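You operate a simulated robot arm through the tools that you are given. There is no shell and no other tool.

The job below is to be done with a simulated two-armed robot. You get a single attempt, and the scene is never put back.

TASK
Swap the gear clamped in the vice for the 24 T gear.
Fine: pull the jaw wide open; the old gear goes into the gap in the row of gears; slide the jaw up to the new one and clamp it.
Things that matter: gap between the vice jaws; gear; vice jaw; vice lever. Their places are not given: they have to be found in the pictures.

It is judged by the outcome, as a careful person would: the job done as asked, and still so three seconds after it is handed in. It fails if anything else is knocked over, pushed out of place, dropped, spilled or broken.

THE ROBOT
Two 7-joint arms with fingered hands on one trunk that stands fixed in place. Base frame: the origin is at the foot of the trunk, x ahead of it, y to its left, z up. Readings come in mm, rad, newtons and seconds.
The left shoulder is at [50, 214, 869], the right one opposite. With the tool pointing down near the work surface each hand reaches from about 320 to 860 mm from the base axis, measured 20 degrees to its own side. Payload 3 kg a hand.
The TCP of each hand is the grasp point between the finger pads, 26 mm short of the fingertips. In the tool frame z runs along the fingers and y along their closing line. The gripper opens to 132 mm; its body begins 73 mm behind the TCP. The gripper is a hand of 3 fingers: y runs from the thumb to the fingers, the wrist lies at [0, 0, -229] in the tool frame, and closing takes about 1.5 s.
Orientation is that of the tool frame in the base frame, as a unit quaternion [x, y, z, w]. With the fingers straight down and closing along the base's y, the tool's x points along the base's -x, its y along +y and its z along -z.

THE INTERFACE
- The arms move only by the tool nudge_tool. It takes "left_deltas", "right_deltas" or both (then of equal length, played together; a hand with none holds still); each is a list of rows, each an object of numbers (a shift or turn left out is 0, a gripper value left out holds the last): "dx", "dy", "dz": the shift along the tool's x, y, z in mm; "rx", "ry", "rz": the turn, a rotation vector about the tool's x, y, z in rad; "grip": the closure, from 0 (fully open) to 1 (shut). In form: [{"dx": .., "dy": .., "dz": .., "rx": .., "ry": .., "rz": .., "grip": ..}, ...]. A call has 1 to 20 rows; each row shifts and turns the commanded pose from where the row before left it, along the tool's axes as they then stand. Each row takes 0.2 s and may step no farther than 50 mm and 0.15 rad from the row before; otherwise, or with a gripper value out of range, the whole call is refused. Where a pose cannot be reached the arm comes as near as it can. A force on the tool above 60 N (or 10 N above the force at the start of the call, whichever is more), or a blocked arm, ends the call early, and 0.2 s more pass. Each finger travels about 72 mm/s and halts on what it meets, pressing with about 28 N; the grip force reading is that of the motor and also rises with nothing between the fingers. The clock runs only during rows and for 0.2 s after the last one: add rows that do not move to give the fingers time. The reply holds the time, the measured pose of the TCP, the force on the tool along the base axes, the opening and the grip force, in the units named above and with some noise, with the torque about the TCP (base axes, N m) and any sound that the robot's microphone picked up, and new pictures: "views" is both (left out), scene, wrist or none (wrist: the cameras of the hands that moved).
- Cameras (640 x 400 px; columns grow to the right, rows downward): "scene" is now at [43.2, 2.8, 1518.2]; the picture's right is [0.05, -1.00, 0.00], its down [-0.56, -0.03, -0.83] and it looks along [0.83, 0.05, -0.56] (base axes); focal length 331 px, centre (320, 200). "left" rides on the left gripper at [-62, 3, -92] in its tool frame; the picture's right is [-0.05, -1.00, 0.00], its down [0.83, -0.04, -0.56] and it looks along [0.55, -0.03, 0.83] (tool axes); focal length 230 px, centre (320, 200). "right" rides on the right gripper at [62, 3, -92] in its tool frame; the picture's right is [-0.05, 1.00, 0.00], its down [-0.83, -0.04, -0.56] and it looks along [-0.55, -0.03, 0.83] (tool axes); focal length 230 px, centre (320, 200).
- preshape(shape, hand): the hand has 3 fingers and takes this shape, open, in about a second: jaw (thumb against the fingers, like two jaws); tri (thumb and two fingers); tip (a fingertip pinch); poke (one finger out to press); point (the index stretched); flat (the hand flat); cup (the hand cupped); fist (a fist). The gripper value then closes the fingers along that shape, each until it touches; the sizes above hold for jaw. It gives what a move gives, with no picture.
- pan_tilt(pan, tilt): turns the head with the scene camera to pan (to the left, within 1.501 rad either way) and tilt (down, from -0.506 to 1.204), counted from straight ahead of the robot. It gives what a move gives, and a new picture of the scene camera.
- measure_at(camera, pixels): for up to 12 pixels [column, row] of the newest picture of that camera ("zoom" is the newest enlarged one), the place [x, y, z] in the base frame of the surface seen there, good to about 2 mm, but the place of the scene camera against the robot may be out by one fixed shift of up to 12 mm in any direction. It takes no simulated time.
- zoom(camera, box): a new picture of the part [left, top, right, bottom] of that camera's present view, enlarged. It takes no simulated time.
- sign_off(): hands the job in; it is judged then, once.

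Open the grippers and draw the arms clear of the work before you hand the job in, unless the task says otherwise.

The tools are called after "Request:" as a command line: name --argument value ..., lists and objects as JSON in quotes. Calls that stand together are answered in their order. nudge_tool: Moves the arms, as the interface text tells. Its arguments: {"type":"object","properties":{"left_deltas":{"type":"array"},"right_deltas":{"type":"array"},"views":{"type":"string","enum":["both","scene","wrist","none"]}},"required":[]} The other tools are called the same way: preshape (shape, hand) gives the hand a shape; pan_tilt (pan, tilt) turns the head that bears the scene camera; measure_at (camera, pixels) gives the place of the surface under pixels of a picture; zoom (camera, box) takes an enlarged picture of a part of a camera's view; sign_off () hands the job in.

At the start:

```text
clock: 0.0
left_tcp_pos: [431.6, 66.2, 1262.0]
left_orientation: [0.087, 0.996, -0.001, 0.0]
left_contact_force: [-0.1, -0.9, -0.4]
left_wrist_torque: [0.03, 0.01, 0.02]
left_finger_gap: 131.8
left_grasp_force: 0.1
left_shape: jaw
right_tcp_pos: [372.5, -228.0, 1278.1]
right_orientation: [0.088, 0.996, -0.001, 0.0]
right_contact_force: [0.1, 0.2, -0.8]
right_wrist_torque: [0.04, 0.02, 0.02]
right_finger_gap: 132.1
right_grasp_force: 0.0
right_shape: jaw
head pan, tilt (commanded): [0.054, 0.595]
```

scene: 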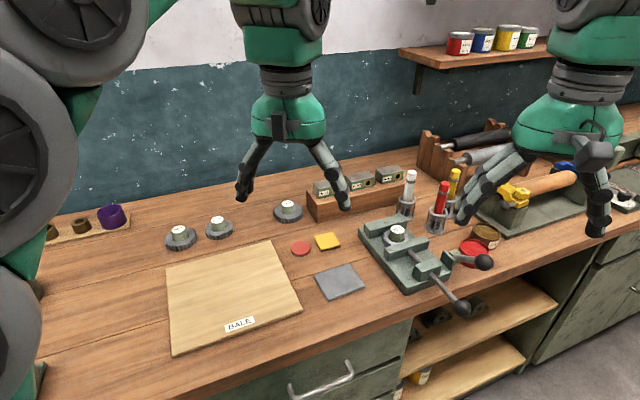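
right: 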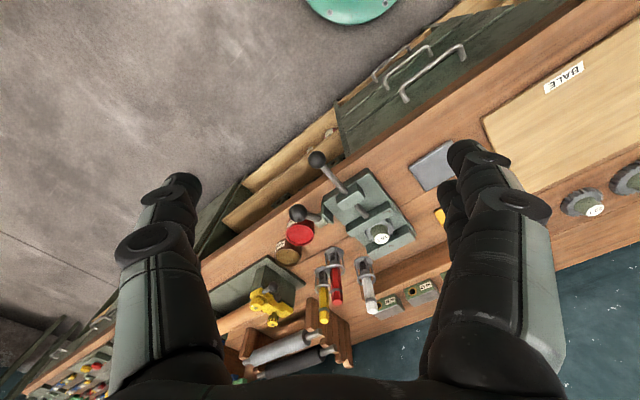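
left: 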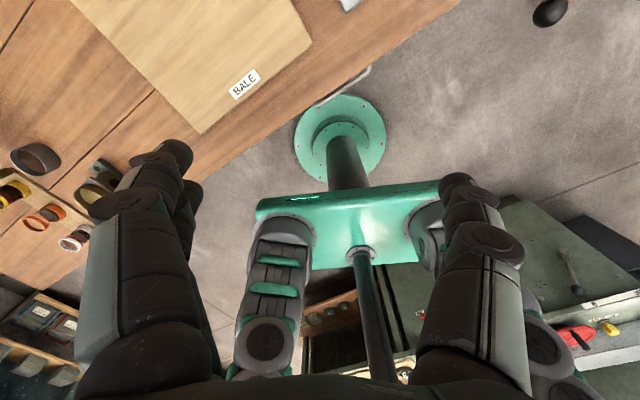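

The scene shows three gears on the bench near (180,237), (219,228), (288,210), and a vice with a gear clamped near (398,235). I zoom in on these to read labels and understand the vice.

Request:
zoom --camera "scene" --box '[340, 190, 500, 320]'

Request:
zoom --camera "scene" --box '[150, 190, 310, 260]'

```text
3.08 times, centred on (420, 255) of scene
```

zoom: 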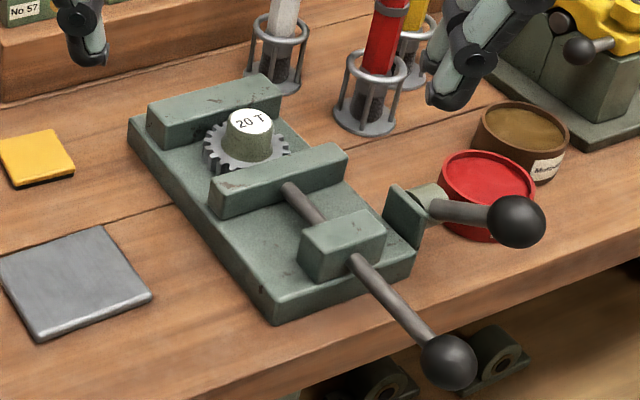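

```text
4.00 times, centred on (230, 225) of scene
```

zoom: 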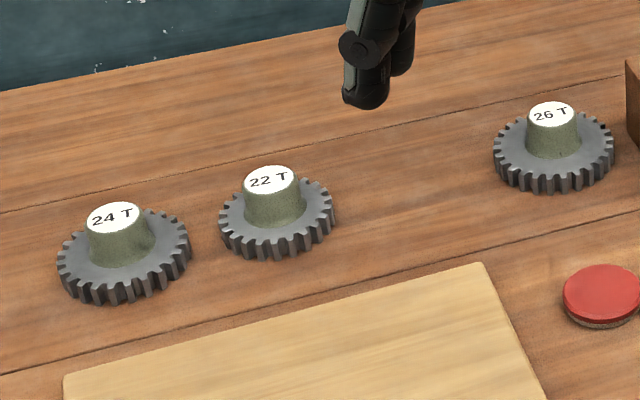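

The row reads 24 T, 22 T, (gap), 26 T, and the vice holds 20 T between a back jaw and a front jaw with a push rod ball knob and a side lever. I measure the important points.

Request:
measure_at --camera "scene" --pixels '[[179, 230], [218, 220], [288, 203], [398, 230], [462, 305], [484, 262], [180, 245], [200, 239], [250, 222], [170, 240], [441, 255], [419, 275]]'

Request:
zoom --camera "scene" --box '[420, 230, 500, 325]'

Request:
zoom --camera "right" --box '[280, 140, 430, 260]'

```text
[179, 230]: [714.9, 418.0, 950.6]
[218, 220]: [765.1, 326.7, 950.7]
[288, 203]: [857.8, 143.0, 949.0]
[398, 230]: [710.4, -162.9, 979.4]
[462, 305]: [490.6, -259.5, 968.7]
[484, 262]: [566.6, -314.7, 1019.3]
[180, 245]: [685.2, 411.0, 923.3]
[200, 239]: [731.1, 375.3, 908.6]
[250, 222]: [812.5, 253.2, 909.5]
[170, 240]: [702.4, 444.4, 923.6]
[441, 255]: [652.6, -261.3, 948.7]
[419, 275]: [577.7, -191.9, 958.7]
```

```text
4.21 times, centred on (460, 278) of scene
```

zoom: 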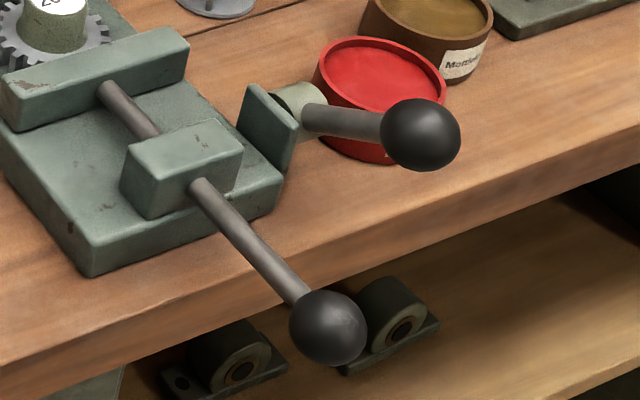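

```text
3.33 times, centred on (355, 200) of right
```

zoom: 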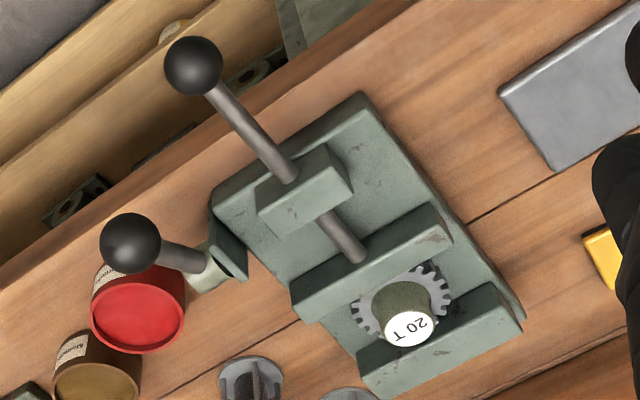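

I cross-check the scene-camera offset by measuring the same vice features with the right wrist camera, whose picture shows the gear top at about (380,239), rod ball (318,158) and lever ball (297,213).

Request:
measure_at --camera "right" --pixels '[[380, 239], [317, 158], [296, 212], [594, 210]]'

Request:
zoom --camera "right" --box '[340, 200, 420, 260]'

Request:
zoom --camera "scene" --box '[360, 210, 430, 255]'

```text
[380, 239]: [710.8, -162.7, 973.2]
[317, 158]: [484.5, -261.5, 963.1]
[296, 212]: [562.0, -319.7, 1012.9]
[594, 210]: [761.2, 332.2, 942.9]
```

```text
6.67 times, centred on (380, 230) of right
```

zoom: 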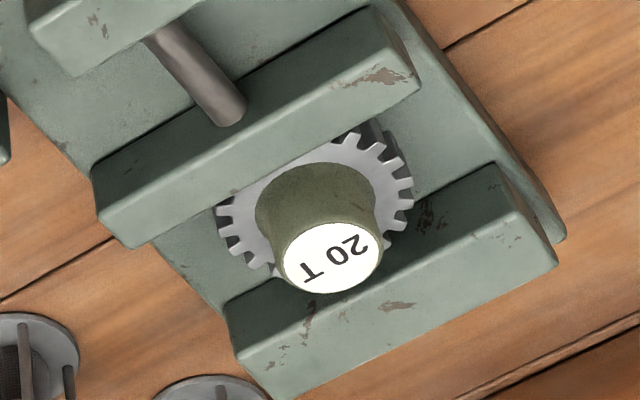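

```text
8.89 times, centred on (395, 232) of scene
```

zoom: 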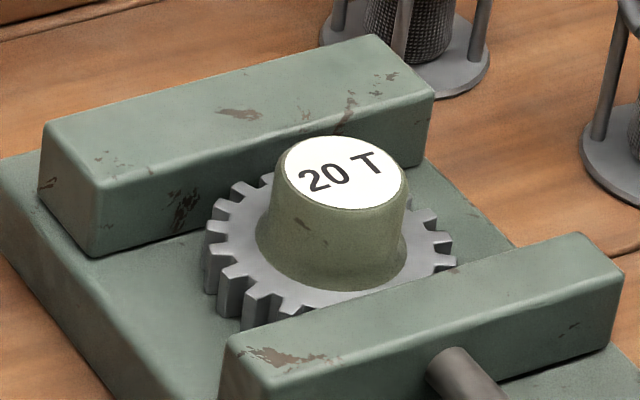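

Scene readings seem about 6–7 mm too high in z compared with the wrist camera. I measure the vice's body in detail in an enlarged scene picture.

Request:
zoom --camera "scene" --box '[350, 200, 510, 320]'

```text
3.33 times, centred on (430, 260) of scene
```

zoom: 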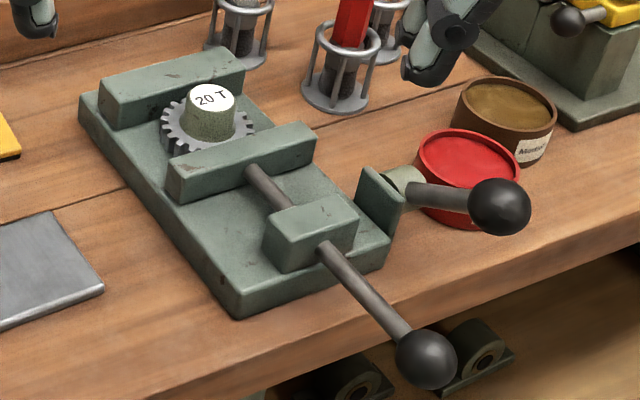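

Now I measure the corners of the base plate, jaws, rod block, hub and rod in this enlarged picture.

Request:
measure_at --camera "zoom" --pixels '[[88, 100], [235, 300], [385, 245], [172, 172], [310, 135], [180, 190], [102, 78], [238, 58], [275, 235], [350, 210], [257, 175], [370, 290]]'

Request:
measure_at --camera "zoom" --pixels '[[405, 332], [427, 358], [500, 207], [425, 195], [397, 178], [365, 175], [470, 160], [505, 95], [340, 90], [150, 190], [60, 200], [50, 260]]'

```text
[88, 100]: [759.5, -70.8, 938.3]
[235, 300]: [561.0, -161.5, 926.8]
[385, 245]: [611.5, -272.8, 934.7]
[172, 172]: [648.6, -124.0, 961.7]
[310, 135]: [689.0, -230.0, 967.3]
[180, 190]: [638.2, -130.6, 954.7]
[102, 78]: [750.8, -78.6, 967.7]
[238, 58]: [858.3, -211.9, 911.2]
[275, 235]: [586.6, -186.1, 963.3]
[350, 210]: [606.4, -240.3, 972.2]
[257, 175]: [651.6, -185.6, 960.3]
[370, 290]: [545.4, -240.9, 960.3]
```

```text
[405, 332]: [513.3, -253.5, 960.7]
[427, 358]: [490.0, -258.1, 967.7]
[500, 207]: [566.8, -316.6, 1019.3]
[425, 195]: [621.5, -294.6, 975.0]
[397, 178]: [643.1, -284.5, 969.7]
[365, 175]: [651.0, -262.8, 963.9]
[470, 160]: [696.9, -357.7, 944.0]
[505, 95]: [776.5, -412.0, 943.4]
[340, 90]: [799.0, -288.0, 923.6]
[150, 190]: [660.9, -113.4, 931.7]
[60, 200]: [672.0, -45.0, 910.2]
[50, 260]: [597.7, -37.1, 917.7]
```

The vice is yawed by about 25.5° (its axis runs from the gear toward the rod ball). I yaw the right hand so that it closes across the vice's width, and move it above the lever ball at about (563,-319,1008) for a closer look.

Request:
nudge_tool --right_deltas '[{"rz": -0.1242}, {"rz": -0.1242}, {"rz": -0.1242}, {"rz": -0.1242}, {"rz": -0.1242}, {"dx": -22.1, "dy": -27.4, "dz": 24}, {"dx": -22.1, "dy": -27.4, "dz": 24}, {"dx": -22.1, "dy": -27.4, "dz": 24}, {"dx": -22.1, "dy": -27.4, "dz": 24}, {"dx": -22.1, "dy": -27.4, "dz": 24}, {"dx": -22.1, "dy": -27.4, "dz": 24}, {}]' --views "both"

```text
clock: 2.6
left_tcp_pos: [431.2, 65.7, 1261.4]
left_orientation: [0.086, 0.996, 0.0, 0.0]
left_contact_force: [0.0, -1.4, -0.2]
left_wrist_torque: [0.01, 0.02, -0.02]
left_finger_gap: 131.8
left_grasp_force: 0.1
left_shape: jaw
right_tcp_pos: [560.7, -319.1, 1134.0]
right_orientation: [-0.221, 0.975, 0.0, -0.001]
right_contact_force: [0.8, 1.1, 0.3]
right_wrist_torque: [0.03, 0.01, 0.03]
right_finger_gap: 131.9
right_grasp_force: 0.2
right_shape: jaw
head pan, tilt (commanded): [0.054, 0.595]
```

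scene: 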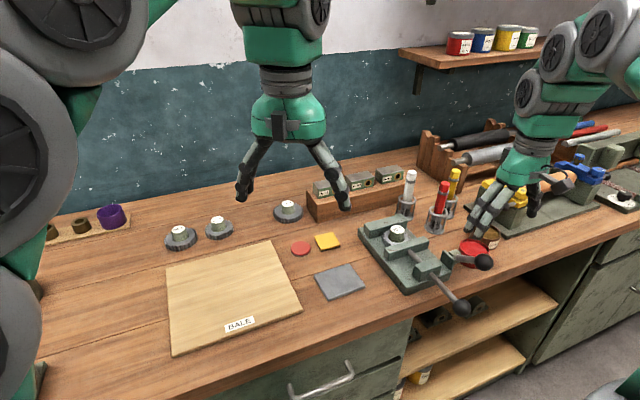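
right: 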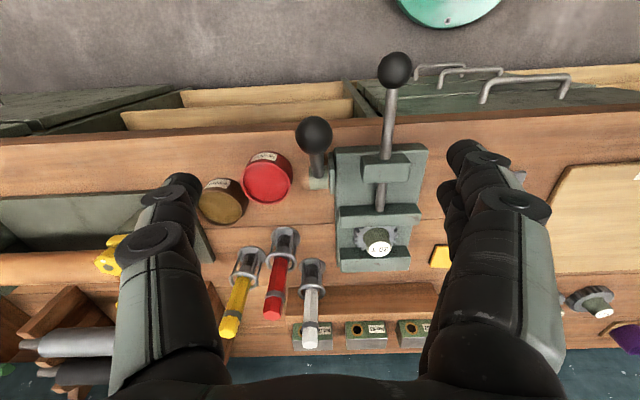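

The wrist picture shows the vice nicely aligned, with the lever ball at (314,133) and rod ball at (395,70). I zoom in to understand the lever's pivot.

Request:
zoom --camera "right" --box '[280, 40, 440, 280]'

Request:
zoom --camera "right" --box '[280, 100, 360, 205]'

Request:
measure_at --camera "right" --pixels '[[314, 133], [395, 70], [318, 165], [318, 183], [378, 236], [383, 195], [342, 212], [418, 212], [412, 250], [345, 250], [425, 148], [338, 150]]'

```text
1.67 times, centred on (360, 160) of right
```

zoom: 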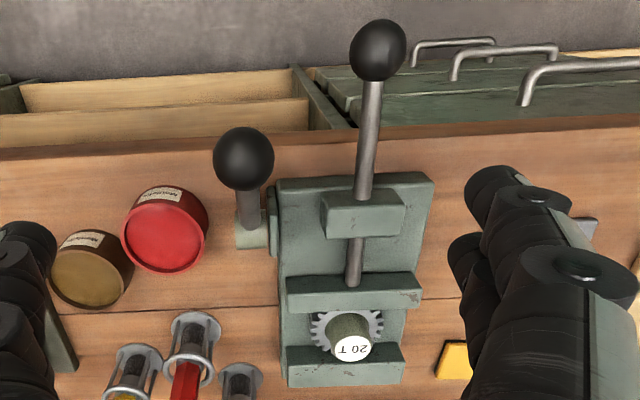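

```text
3.81 times, centred on (320, 152) of right
```

zoom: 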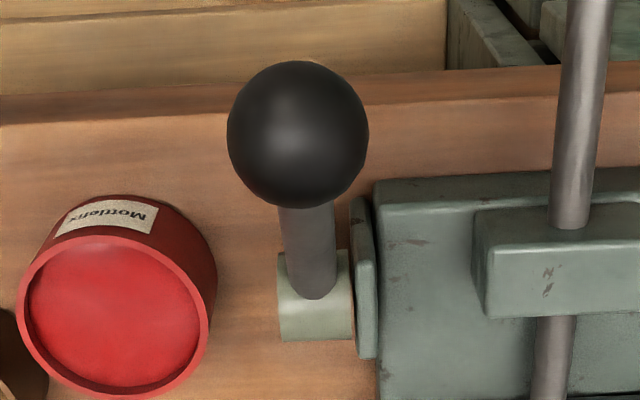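

```text
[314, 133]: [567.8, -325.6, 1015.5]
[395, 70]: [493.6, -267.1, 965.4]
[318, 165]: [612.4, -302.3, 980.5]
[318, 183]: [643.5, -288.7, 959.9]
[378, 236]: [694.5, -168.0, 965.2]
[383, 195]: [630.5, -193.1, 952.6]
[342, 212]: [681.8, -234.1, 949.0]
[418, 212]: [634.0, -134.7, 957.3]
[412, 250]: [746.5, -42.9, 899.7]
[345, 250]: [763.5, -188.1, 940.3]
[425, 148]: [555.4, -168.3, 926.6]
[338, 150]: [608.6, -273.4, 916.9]
```

The lever pivots about a sideways axis on the vice's right side; the ball's centre is near (574,-323,1000). I half-close the right hand and come down to just above the ball, then check alignment.

Request:
nudge_tool --right_deltas '[{"grip": 0.45, "dx": -5, "dy": -4.6}, {"dx": -5.3, "dy": -4.6}, {"dz": 22}, {"dz": 22}, {"dz": 22}, {"dz": 22}, {}]' --views "both"

```text
clock: 4.2
left_tcp_pos: [431.3, 64.5, 1262.2]
left_orientation: [0.087, 0.996, 0.001, 0.0]
left_contact_force: [0.3, -0.3, 0.1]
left_wrist_torque: [-0.02, -0.02, 0.02]
left_finger_gap: 131.9
left_grasp_force: 0.1
left_shape: jaw
right_tcp_pos: [576.1, -322.4, 1046.0]
right_orientation: [-0.221, 0.975, 0.0, 0.0]
right_contact_force: [-0.7, 0.3, -0.5]
right_wrist_torque: [-0.01, 0.01, -0.01]
right_finger_gap: 73.3
right_grasp_force: 0.1
right_shape: jaw
head pan, tilt (commanded): [0.054, 0.595]
```

scene: 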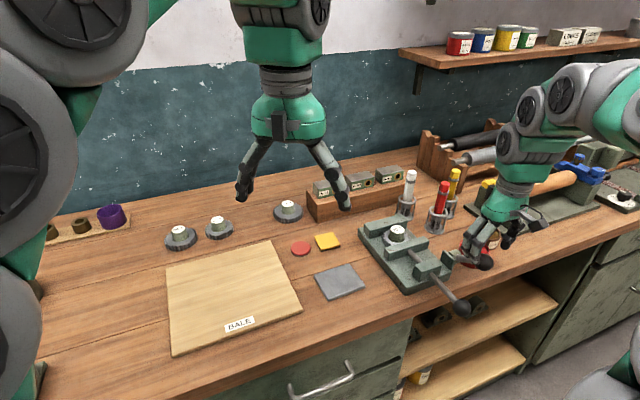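
right: 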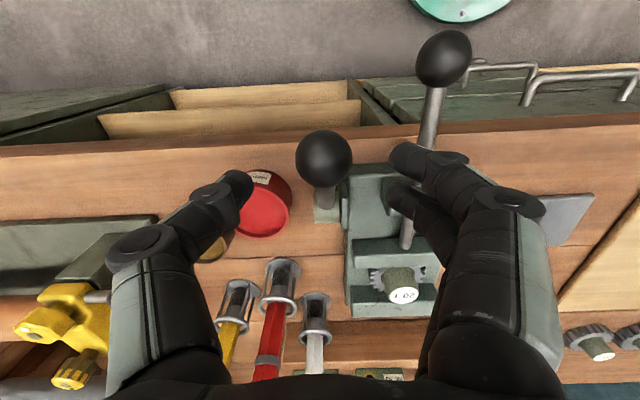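

The ball at (323,158) sits right on the line under the grasp point. I descend 45 mm and close the hand on the ball.

Request:
nudge_tool --right_deltas '[{"dz": 15}, {"dz": 15}, {"dz": 15}, {"grip": 0.7}, {"grip": 0.85}, {"grip": 0.9}, {"grip": 0.9}, {}, {}]' --views "both"

```text
clock: 6.2
left_tcp_pos: [431.7, 65.7, 1261.8]
left_orientation: [0.087, 0.996, 0.0, 0.0]
left_contact_force: [0.5, -0.6, -0.7]
left_wrist_torque: [0.04, 0.01, 0.01]
left_finger_gap: 131.7
left_grasp_force: 0.0
left_shape: jaw
right_tcp_pos: [575.2, -322.6, 1001.3]
right_orientation: [-0.222, 0.975, 0.0, 0.0]
right_contact_force: [9.7, 1.1, -7.7]
right_wrist_torque: [0.04, -0.07, 0.03]
right_finger_gap: 16.4
right_grasp_force: 28.2
right_shape: jaw
head pan, tilt (commanded): [0.054, 0.595]
```

scene: 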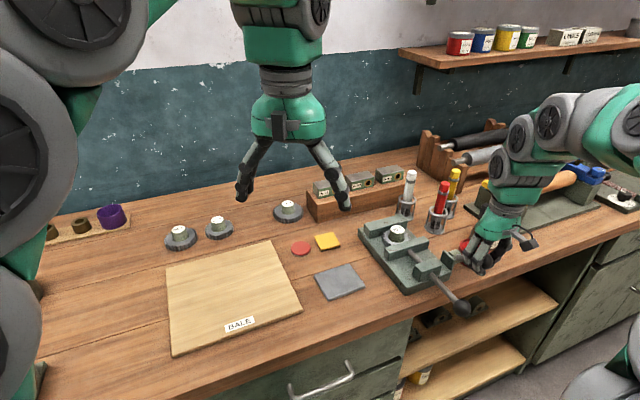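
right: 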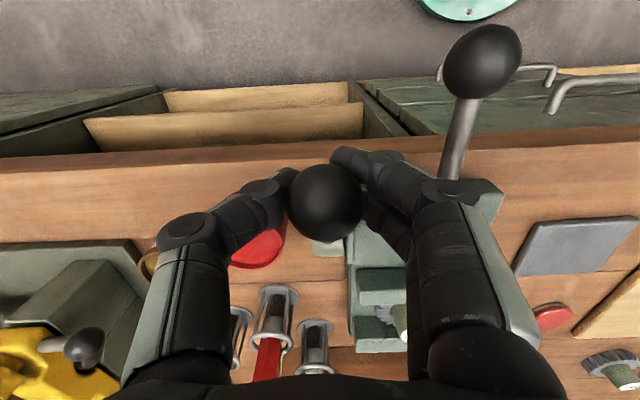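

The hand has the ball (grip 28 N), with the residual force purely along the lever, so I first try raising the lever a little along its arc, watching the force.

Request:
nudge_tool --right_deltas '[{"dx": -2.2, "dz": -3.3}, {"dx": -2.2, "dz": -3.3}, {"dx": -2.3, "dz": -3.2}, {}]' --views "wrist"

```text
clock: 7.2
left_tcp_pos: [432.7, 65.9, 1261.5]
left_orientation: [0.087, 0.996, 0.0, -0.001]
left_contact_force: [0.1, 0.5, -0.8]
left_wrist_torque: [-0.01, 0.05, -0.02]
left_finger_gap: 132.1
left_grasp_force: 0.1
left_shape: jaw
right_tcp_pos: [582.5, -319.7, 1009.9]
right_orientation: [-0.223, 0.975, 0.001, 0.0]
right_contact_force: [5.1, 0.6, -6.6]
right_wrist_torque: [-0.07, 0.03, 0.08]
right_finger_gap: 15.5
right_grasp_force: 28.3
right_shape: jaw
head pan, tilt (commanded): [0.054, 0.595]
```

right: 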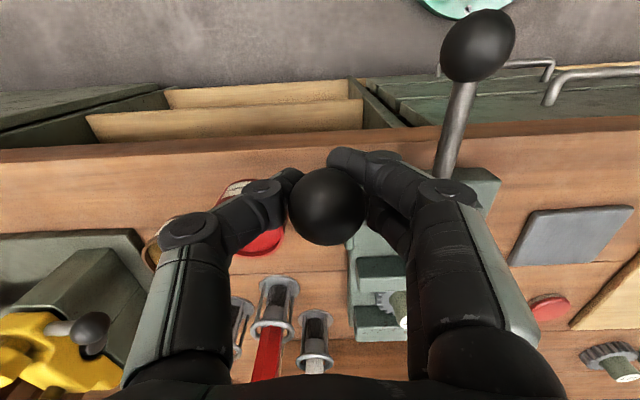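

The lever rises freely with the hand (ball still at (328,205), force small). I carry on along the arc, in steps, watching force and sound.

Request:
nudge_tool --right_deltas '[{"dx": -6.0, "dz": -6.3}, {"dx": -6.3, "dz": -6.0}, {"dx": -7.0, "dz": -5.2}, {"dx": -7.3, "dz": -4.8}, {}]' --views "both"

```text
clock: 8.4
left_tcp_pos: [431.2, 64.5, 1262.6]
left_orientation: [0.088, 0.996, 0.0, 0.0]
left_contact_force: [0.2, 0.8, -1.0]
left_wrist_torque: [0.01, -0.01, 0.0]
left_finger_gap: 131.9
left_grasp_force: 0.1
left_shape: jaw
right_tcp_pos: [605.9, -306.4, 1033.5]
right_orientation: [-0.221, 0.975, 0.001, 0.0]
right_contact_force: [-0.4, -0.4, -0.4]
right_wrist_torque: [-0.01, -0.01, 0.01]
right_finger_gap: 8.4
right_grasp_force: 28.2
right_shape: jaw
head pan, tilt (commanded): [0.054, 0.595]
```

scene: 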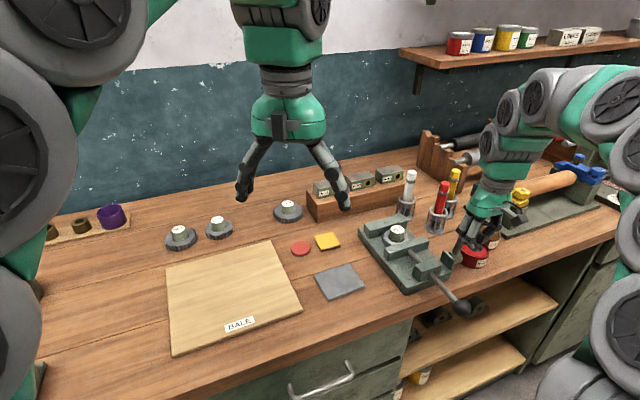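
right: 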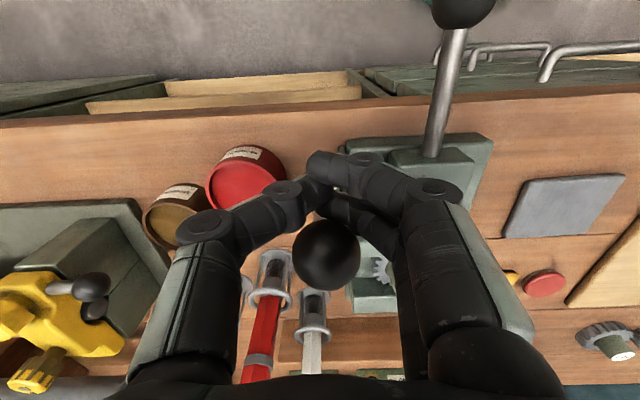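

The ball has slipped out of the pinch and now sits ahead of the fingers at (325,255). I measure where it is.

Request:
measure_at --camera "right" --pixels '[[325, 255], [325, 235], [325, 275]]'

Request:
zoom --camera "scene" --box '[400, 200, 540, 300]'

Request:
zoom --camera "right" --box '[230, 130, 450, 310]'

```text
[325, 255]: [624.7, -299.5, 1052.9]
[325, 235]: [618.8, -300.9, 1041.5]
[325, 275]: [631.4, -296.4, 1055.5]
```

```text
4.00 times, centred on (470, 250) of scene
```

zoom: 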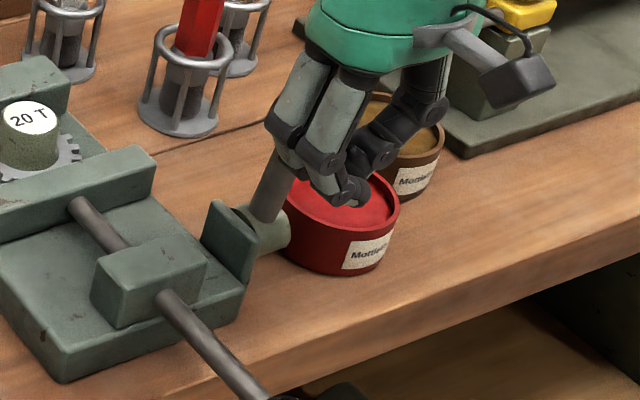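

```text
2.22 times, centred on (340, 220) of right
```

zoom: 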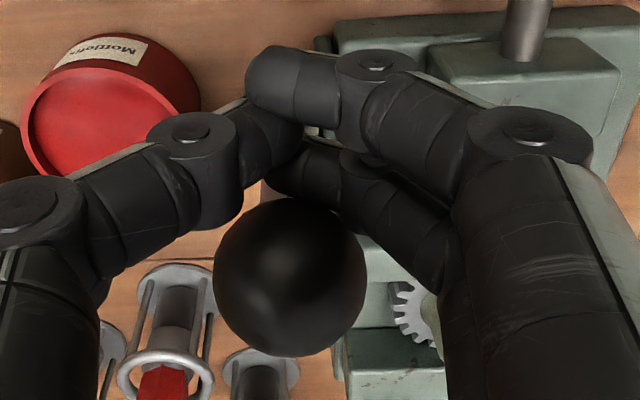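

The lever now stands at roughly 80° (ball centre about (636,-295,1042)). I push it gently a bit further back with the closed fingers to see whether it has a stop there.

Request:
nudge_tool --right_deltas '[{"dx": -5}, {"dx": -5}, {"dx": -5}, {"dx": -5}, {}]' --views "both"

```text
clock: 9.6
left_tcp_pos: [431.2, 64.6, 1262.5]
left_orientation: [0.086, 0.996, 0.0, 0.0]
left_contact_force: [0.1, 0.5, -0.4]
left_wrist_torque: [-0.02, -0.02, 0.01]
left_finger_gap: 132.1
left_grasp_force: 0.2
left_shape: jaw
right_tcp_pos: [623.7, -299.0, 1034.4]
right_orientation: [-0.221, 0.975, 0.0, -0.001]
right_contact_force: [-0.1, 0.5, 0.3]
right_wrist_torque: [-0.06, -0.03, 0.0]
right_finger_gap: 8.2
right_grasp_force: 27.8
right_shape: jaw
head pan, tilt (commanded): [0.054, 0.595]
```

scene: 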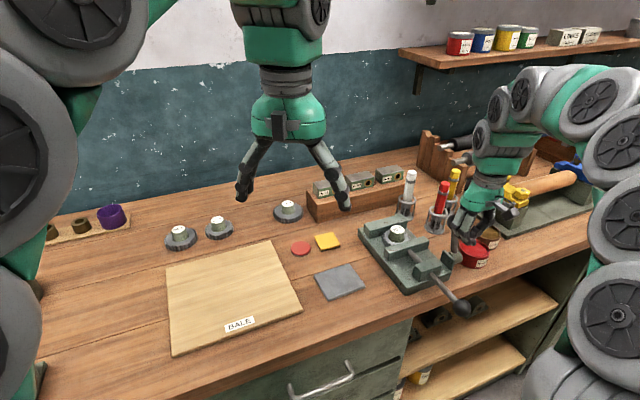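
right: 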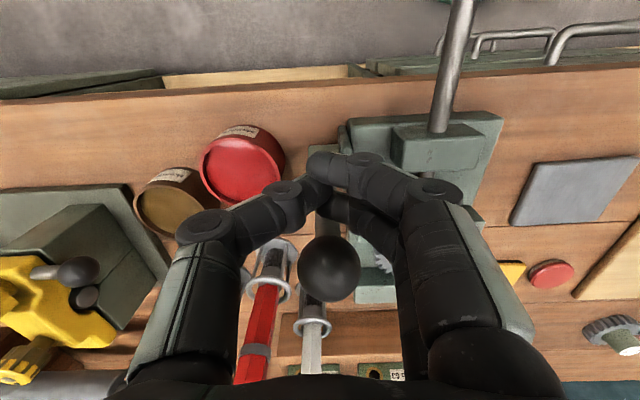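

The push met no resistance and the ball moved on to (330,268). I measure it again.

Request:
measure_at --camera "right" --pixels '[[330, 268], [330, 240], [330, 292], [384, 290], [362, 290], [440, 115], [400, 150]]'

Request:
zoom --camera "scene" --box '[400, 180, 520, 280]'

```text
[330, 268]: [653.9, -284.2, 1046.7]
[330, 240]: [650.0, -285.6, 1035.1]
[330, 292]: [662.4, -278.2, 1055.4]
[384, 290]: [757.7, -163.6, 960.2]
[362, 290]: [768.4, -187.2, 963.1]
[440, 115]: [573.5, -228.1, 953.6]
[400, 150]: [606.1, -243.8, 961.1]
```

```text
4.00 times, centred on (460, 230) of scene
```

zoom: 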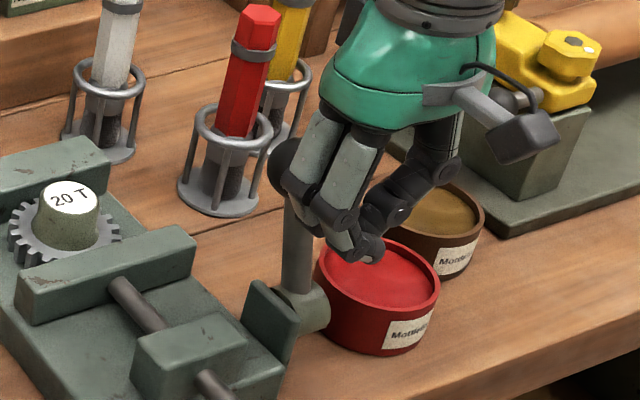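

The lever is now well past vertical (about 110°) without a stop. I back the right hand off the ball, go up, and move above the rod behind its knob (target about (541,-240)) to try pulling the jaw open.

Request:
nudge_tool --right_deltas '[{"dx": 12}, {"dx": 18}, {"dx": 20}, {"dz": -30}, {"dz": -30, "grip": 0.45}, {"dy": 30}, {"dy": 30}, {"dy": 28}, {"dz": 30}, {"dz": 30}, {}]' --views "both"

```text
clock: 12.0
left_tcp_pos: [431.1, 65.2, 1260.7]
left_orientation: [0.087, 0.996, 0.0, -0.001]
left_contact_force: [0.6, 0.1, -0.4]
left_wrist_torque: [0.01, 0.02, 0.02]
left_finger_gap: 131.9
left_grasp_force: 0.1
left_shape: jaw
right_tcp_pos: [540.5, -243.1, 1033.8]
right_orientation: [-0.222, 0.975, 0.0, -0.001]
right_contact_force: [-0.5, -0.1, 0.6]
right_wrist_torque: [-0.03, -0.01, 0.01]
right_finger_gap: 71.7
right_grasp_force: 0.1
right_shape: jaw
head pan, tilt (commanded): [0.054, 0.595]
```

scene: 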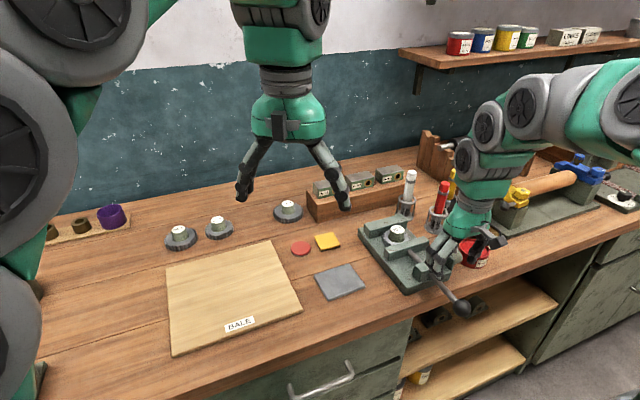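
right: 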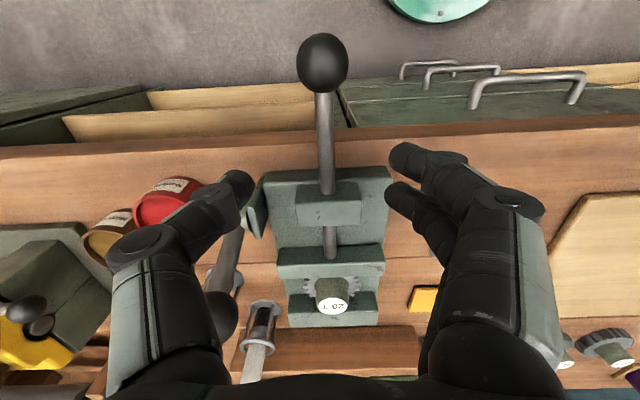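

The rod at (325,140) lies just about under the hand. I descend to rod height and close around the rod between knob and block.

Request:
nudge_tool --right_deltas '[{"dy": 3, "dz": 20}, {"dz": 22}, {"dz": 22}, {"dz": 22}, {"grip": 0.65}, {"grip": 0.85}, {"grip": 1.0}, {}, {}, {}]' --views "both"

```text
clock: 14.2
left_tcp_pos: [431.8, 65.7, 1262.4]
left_orientation: [0.087, 0.996, 0.0, 0.0]
left_contact_force: [-0.4, 0.1, -0.6]
left_wrist_torque: [-0.02, 0.04, -0.03]
left_finger_gap: 132.0
left_grasp_force: 0.1
left_shape: jaw
right_tcp_pos: [539.8, -239.0, 946.4]
right_orientation: [-0.222, 0.975, 0.0, -0.001]
right_contact_force: [1.0, -1.9, -14.1]
right_wrist_torque: [0.01, 0.02, 0.0]
right_finger_gap: 0.0
right_grasp_force: 28.2
right_shape: jaw
head pan, tilt (commanded): [0.054, 0.595]
```

scene: 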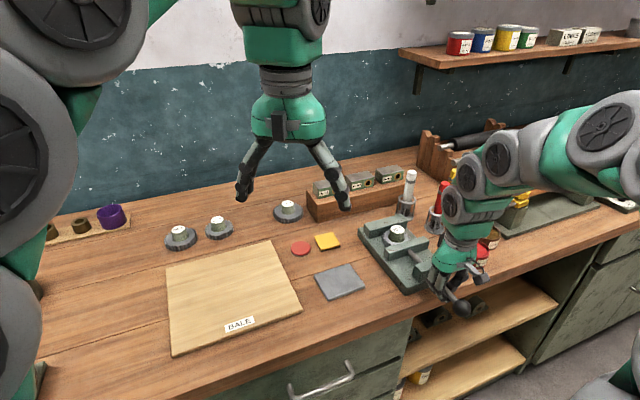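
right: 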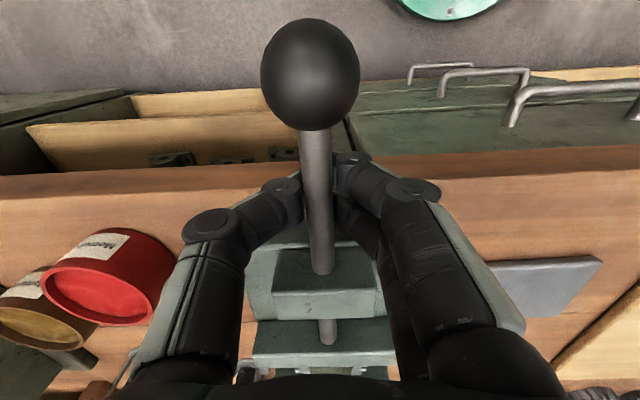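

The fingers are wrapped around the rod. I pull gently toward the robot (along the vice axis) and watch the force.

Request:
nudge_tool --right_deltas '[{"dx": 5}, {"dx": 5}, {"dx": 5}, {"dx": 5}, {}]' --views "both"

```text
clock: 15.4
left_tcp_pos: [431.3, 64.7, 1262.5]
left_orientation: [0.087, 0.996, -0.001, -0.001]
left_contact_force: [-1.6, -0.7, 0.4]
left_wrist_torque: [0.01, 0.04, 0.0]
left_finger_gap: 131.8
left_grasp_force: 0.0
left_shape: jaw
right_tcp_pos: [521.2, -248.1, 947.0]
right_orientation: [-0.222, 0.975, 0.0, 0.0]
right_contact_force: [4.1, -3.6, -14.0]
right_wrist_torque: [-0.01, -0.01, -0.03]
right_finger_gap: 0.0
right_grasp_force: 28.1
right_shape: jaw
head pan, tilt (commanded): [0.054, 0.595]
```

scene: 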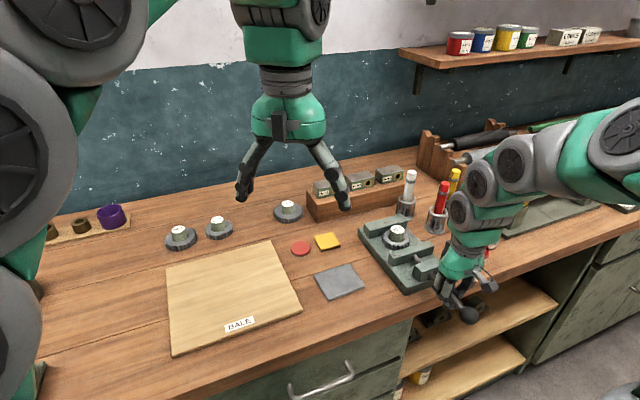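
right: 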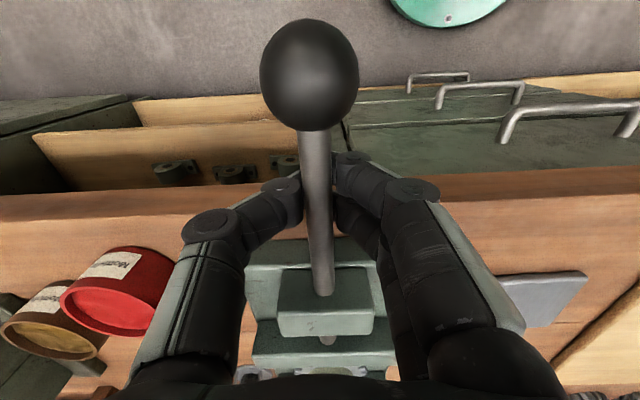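

The jaw slides with the hand (knob fixed in the picture while the block receded). I keep pulling until it stops.

Request:
nudge_tool --right_deltas '[{"dx": 5}, {"dx": 5}, {"dx": 5}, {"dx": 5}, {"dx": 4}, {"dx": 4}, {"dx": 4}, {}]' --views "both"

```text
clock: 17.2
left_tcp_pos: [432.1, 65.8, 1261.8]
left_orientation: [0.086, 0.996, 0.0, 0.0]
left_contact_force: [-0.9, -0.5, -0.1]
left_wrist_torque: [-0.05, -0.02, 0.0]
left_finger_gap: 132.1
left_grasp_force: 0.1
left_shape: jaw
right_tcp_pos: [494.6, -260.2, 947.0]
right_orientation: [-0.222, 0.975, 0.0, 0.002]
right_contact_force: [28.2, 11.2, -24.3]
right_wrist_torque: [0.1, -0.14, 0.01]
right_finger_gap: 0.1
right_grasp_force: 27.8
right_shape: jaw
head pan, tilt (commanded): [0.054, 0.595]
```

scene: 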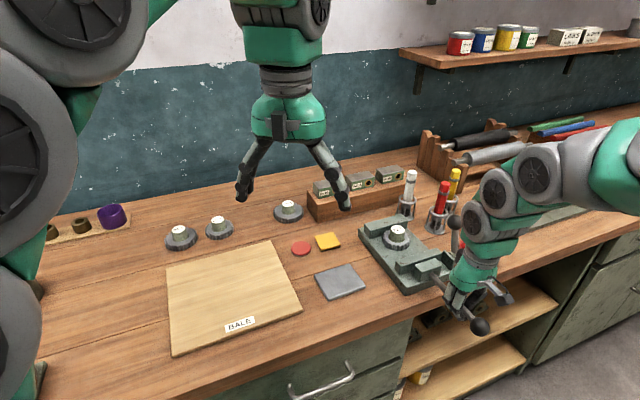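
right: 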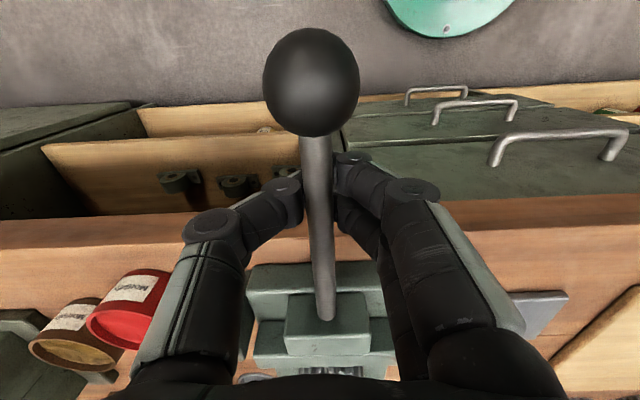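

The pull force has jumped to ~30 N, suggesting the end of the jaw's travel. I zoom in to verify.

Request:
zoom --camera "scene" --box '[350, 200, 510, 320]'

```text
3.33 times, centred on (430, 260) of scene
```

zoom: 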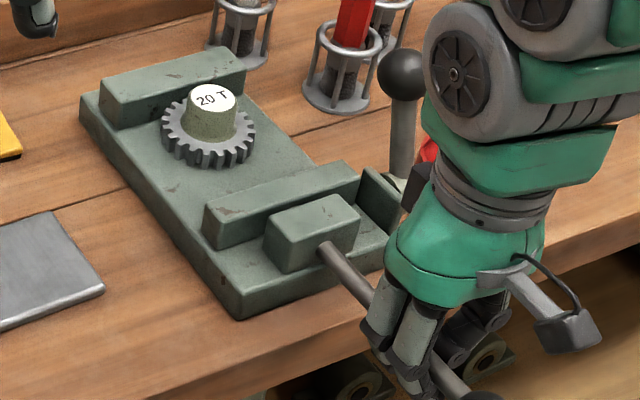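

The jaw sits against the block: wide open, with the gear standing free. I ease off the rod, open the fingers and lift the right hand clear.

Request:
nudge_tool --right_deltas '[{"dx": -2}, {"grip": 0.7}, {"grip": 0.45}, {}, {"dz": -25}, {"dz": -30}, {"dz": -40}, {"dz": -40}, {}]' --views "both"

Request:
measure_at --camera "scene" --pixels '[[301, 248], [327, 241], [341, 281], [270, 243], [301, 307], [285, 260], [362, 308], [325, 318], [345, 333], [400, 318], [330, 300], [364, 285]]'

```text
clock: 19.2
left_tcp_pos: [431.2, 65.7, 1261.2]
left_orientation: [0.087, 0.996, 0.001, 0.0]
left_contact_force: [-0.3, -0.1, 0.7]
left_wrist_torque: [0.01, 0.0, 0.0]
left_finger_gap: 131.8
left_grasp_force: 0.1
left_shape: jaw
right_tcp_pos: [495.2, -261.1, 1084.1]
right_orientation: [-0.222, 0.975, 0.0, -0.001]
right_contact_force: [0.1, 0.3, -0.4]
right_wrist_torque: [-0.02, -0.03, -0.01]
right_finger_gap: 72.1
right_grasp_force: 0.0
right_shape: jaw
head pan, tilt (commanded): [0.054, 0.595]
```

scene: 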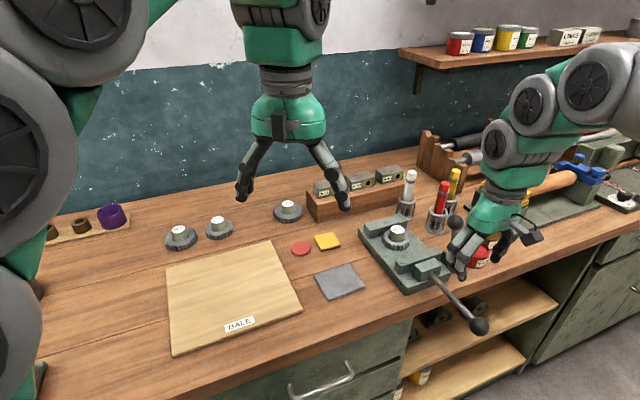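
right: 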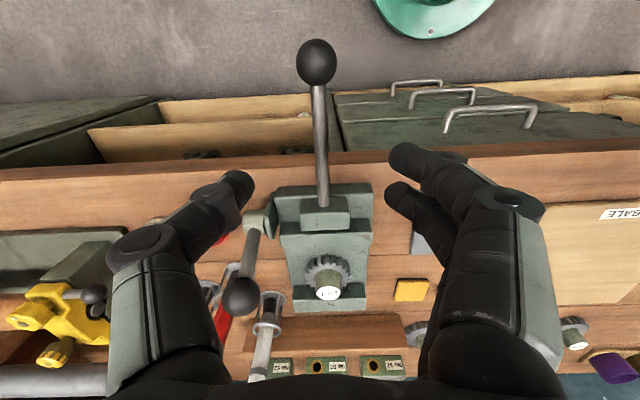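

```text
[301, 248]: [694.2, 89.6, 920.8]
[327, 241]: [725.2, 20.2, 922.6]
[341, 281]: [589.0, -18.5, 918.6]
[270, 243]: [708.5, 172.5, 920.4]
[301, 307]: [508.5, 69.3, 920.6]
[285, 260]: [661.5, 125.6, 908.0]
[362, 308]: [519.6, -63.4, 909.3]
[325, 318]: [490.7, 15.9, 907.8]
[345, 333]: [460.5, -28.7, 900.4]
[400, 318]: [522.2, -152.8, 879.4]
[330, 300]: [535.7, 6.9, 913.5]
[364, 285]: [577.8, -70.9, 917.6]
```

The right hand is clear, and the wrist picture shows the open vice with the gear's label at (328,293). I zoom and measure the hub and jaws.

Request:
zoom --camera "right" --box '[265, 215, 385, 315]'

Request:
zoom --camera "scene" --box '[355, 205, 455, 295]'

```text
4.00 times, centred on (325, 265) of right
```

zoom: 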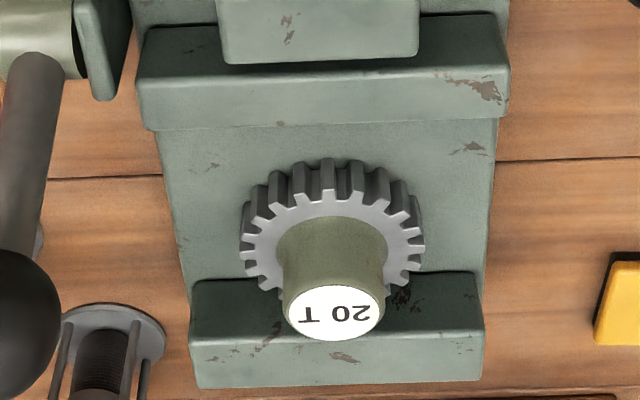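

```text
4.44 times, centred on (405, 250) of scene
```

zoom: 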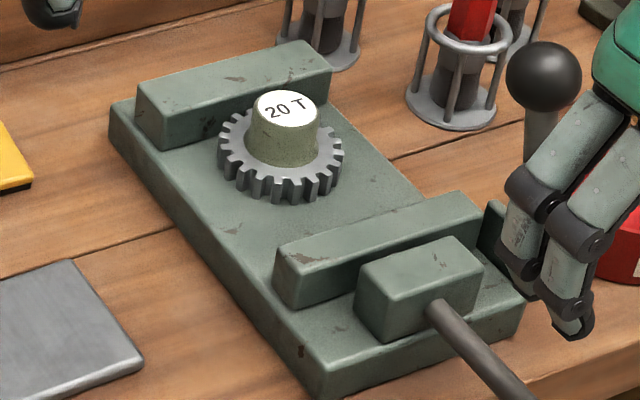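

Now I measure the label centre and edges, gear rim, jaw tops and base plate with the wrist camera.

Request:
measure_at --camera "right" --pixels '[[328.3, 293], [317.5, 293], [340.3, 292.5], [328.8, 287.5], [328.8, 298.5], [327.5, 264], [309, 275], [344, 273], [352, 304], [325, 237], [325, 250], [322, 305]]'

Request:
measure_at --camera "zoom" --pixels '[[287, 108], [256, 108], [318, 108], [287, 96], [287, 122], [240, 60], [285, 170], [235, 165], [200, 230], [380, 215], [300, 285], [280, 192]]'

```text
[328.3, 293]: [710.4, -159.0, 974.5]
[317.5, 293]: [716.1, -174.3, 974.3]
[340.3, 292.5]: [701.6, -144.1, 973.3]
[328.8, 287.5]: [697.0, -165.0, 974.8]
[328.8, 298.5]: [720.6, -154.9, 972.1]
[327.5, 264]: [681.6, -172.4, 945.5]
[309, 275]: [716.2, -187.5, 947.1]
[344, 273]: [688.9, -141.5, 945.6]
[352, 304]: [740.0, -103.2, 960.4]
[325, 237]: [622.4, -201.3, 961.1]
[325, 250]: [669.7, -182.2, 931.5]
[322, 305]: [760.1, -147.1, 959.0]
```

```text
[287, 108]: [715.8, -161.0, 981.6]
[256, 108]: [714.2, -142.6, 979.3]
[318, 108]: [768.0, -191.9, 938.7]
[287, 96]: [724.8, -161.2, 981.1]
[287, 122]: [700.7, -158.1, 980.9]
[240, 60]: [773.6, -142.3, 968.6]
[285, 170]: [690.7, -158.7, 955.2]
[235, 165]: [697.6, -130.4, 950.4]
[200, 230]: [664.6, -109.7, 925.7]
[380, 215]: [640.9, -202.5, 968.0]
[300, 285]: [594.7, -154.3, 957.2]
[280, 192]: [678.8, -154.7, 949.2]
```

Wrist-camera values: hub top at z 974, centre about (708.8,-159.6), gear disc top at 946, jaw tops at 960, base plate at 931. Before going in I check the positions and heights of the upright screwdrivers near the vice.

Request:
measure_at --camera "scene" --pixels '[[411, 172], [409, 190], [406, 205], [405, 217], [444, 183], [441, 198], [437, 213], [437, 232], [456, 175], [455, 215], [320, 187], [410, 205]]'

Request:
zoom --camera "right" --box '[180, 180, 460, 380]'

```text
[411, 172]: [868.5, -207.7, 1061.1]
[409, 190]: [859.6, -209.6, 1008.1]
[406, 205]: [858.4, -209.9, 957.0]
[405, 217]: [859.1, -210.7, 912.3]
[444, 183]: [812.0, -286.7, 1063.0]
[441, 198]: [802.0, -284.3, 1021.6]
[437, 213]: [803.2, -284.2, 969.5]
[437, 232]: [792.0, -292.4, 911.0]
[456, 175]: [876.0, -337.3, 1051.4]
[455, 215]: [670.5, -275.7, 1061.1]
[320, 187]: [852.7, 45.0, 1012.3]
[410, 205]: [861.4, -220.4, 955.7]
```

```text
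2.00 times, centred on (320, 280) of right
```

zoom: 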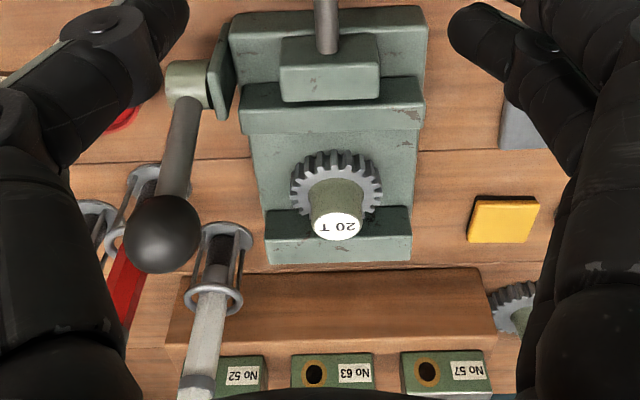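

Screwdrivers and lever are well clear of the grasp. I move the right hand along the vice axis over the gear and descend to just above the hub for a check.

Request:
nudge_tool --right_deltas '[{"dx": -38.9}, {"dx": -38.9}, {"dx": -38.9}, {"dx": -38.9}, {"dx": -38.9}, {"dx": -38.9}, {"dz": 32}, {"dz": 32}, {}]' --views "both"

```text
clock: 21.2
left_tcp_pos: [432.7, 64.9, 1261.6]
left_orientation: [0.087, 0.996, 0.0, 0.0]
left_contact_force: [0.6, -0.5, -0.4]
left_wrist_torque: [0.01, 0.01, 0.01]
left_finger_gap: 132.0
left_grasp_force: 0.0
left_shape: jaw
right_tcp_pos: [706.8, -158.6, 1017.6]
right_orientation: [-0.221, 0.975, 0.0, 0.0]
right_contact_force: [-0.6, -0.1, 1.1]
right_wrist_torque: [0.01, 0.03, -0.03]
right_finger_gap: 71.8
right_grasp_force: 0.1
right_shape: jaw
head pan, tilt (commanded): [0.054, 0.595]
```

scene: 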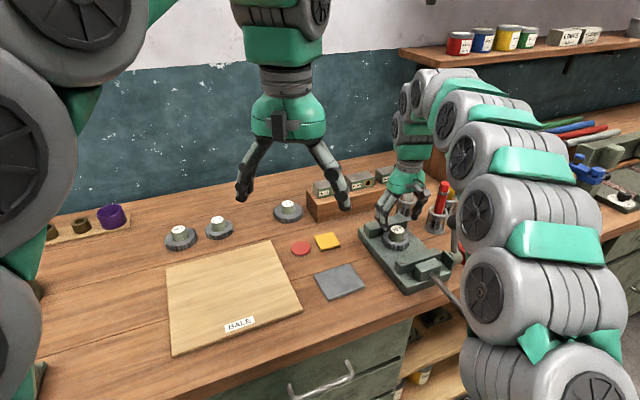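
right: 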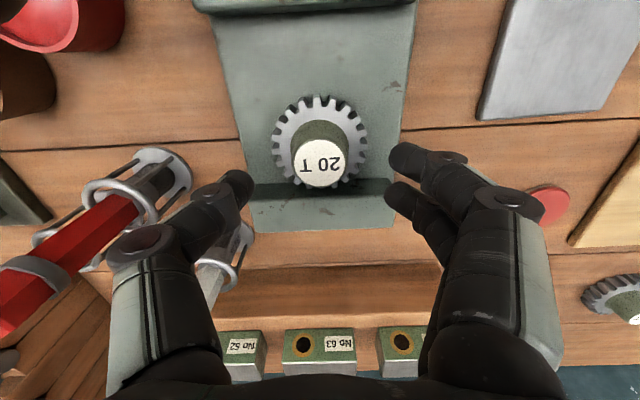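

The hub label at (318,165) is between the fingers. I check that the forearm isn't touching the lever by measuring depths, and measure the hub again.

Request:
measure_at --camera "scene" --pixels '[[455, 222], [457, 240], [470, 235], [480, 245], [500, 250], [465, 160]]'

Request:
measure_at --camera "right" --pixels '[[319, 166], [297, 166], [341, 166], [319, 145], [319, 183], [300, 210], [319, 100]]'

Request:
zoom --camera "scene" --box '[360, 160, 520, 290]'

```text
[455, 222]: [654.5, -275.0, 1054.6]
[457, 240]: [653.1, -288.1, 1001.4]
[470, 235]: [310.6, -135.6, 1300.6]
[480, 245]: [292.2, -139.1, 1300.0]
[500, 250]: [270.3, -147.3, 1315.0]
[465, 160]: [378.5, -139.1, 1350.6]
```

```text
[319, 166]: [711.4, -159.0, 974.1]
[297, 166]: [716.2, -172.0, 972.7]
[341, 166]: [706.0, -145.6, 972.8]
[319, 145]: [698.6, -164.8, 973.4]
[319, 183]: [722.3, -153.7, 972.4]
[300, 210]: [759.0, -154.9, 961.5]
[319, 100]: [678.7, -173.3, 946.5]
```

```text
3.08 times, centred on (440, 225) of scene
```

zoom: 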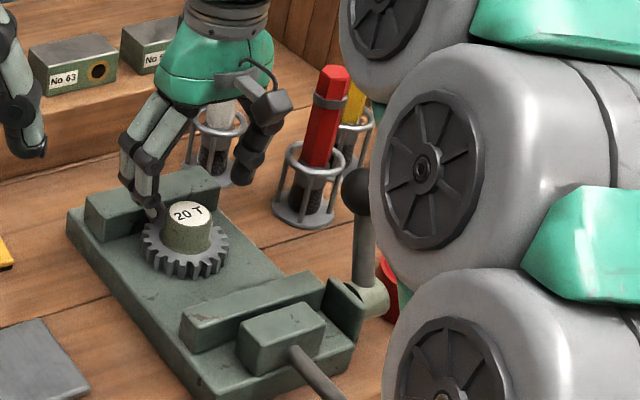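

The arm is far above the lever. The hub centre is (710.8,-159); I centre the hand and descend to z≈977 so the fingertips stop just above the gear disc, then look.

Request:
nudge_tool --right_deltas '[{"dx": -1.5, "dy": -2, "dz": 12}, {"dz": 12}, {"dz": 10}, {"dz": 6}, {}]' --views "both"

Request:
zoom --camera "scene" --box '[360, 180, 460, 270]'

```text
clock: 22.4
left_tcp_pos: [432.4, 65.3, 1260.8]
left_orientation: [0.088, 0.996, 0.0, 0.0]
left_contact_force: [-0.8, 0.4, 0.0]
left_wrist_torque: [0.01, 0.03, 0.02]
left_finger_gap: 131.8
left_grasp_force: 0.1
left_shape: jaw
right_tcp_pos: [708.3, -162.2, 977.9]
right_orientation: [-0.222, 0.975, 0.001, -0.001]
right_contact_force: [0.8, 0.1, 0.0]
right_wrist_torque: [-0.01, -0.03, -0.02]
right_finger_gap: 72.1
right_grasp_force: 0.0
right_shape: jaw
head pan, tilt (commanded): [0.054, 0.595]
```

scene: 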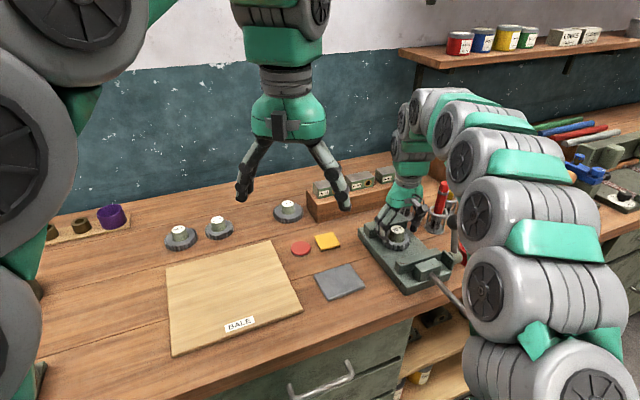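
right: 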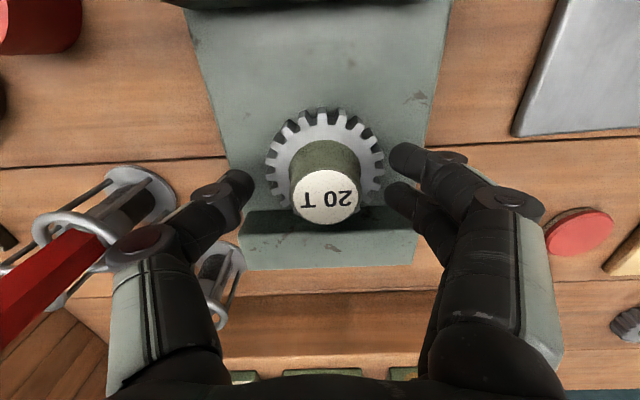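

```text
4.44 times, centred on (410, 225) of scene
```

zoom: 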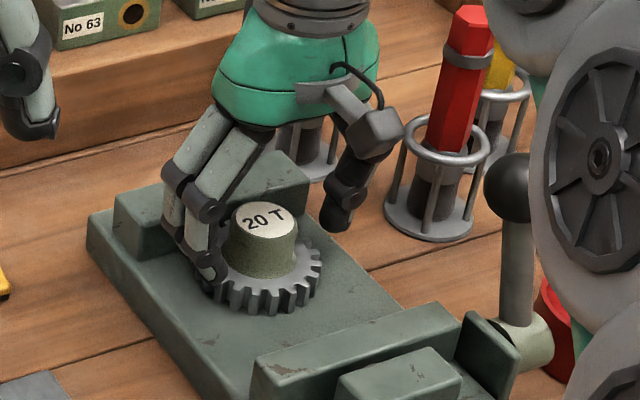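

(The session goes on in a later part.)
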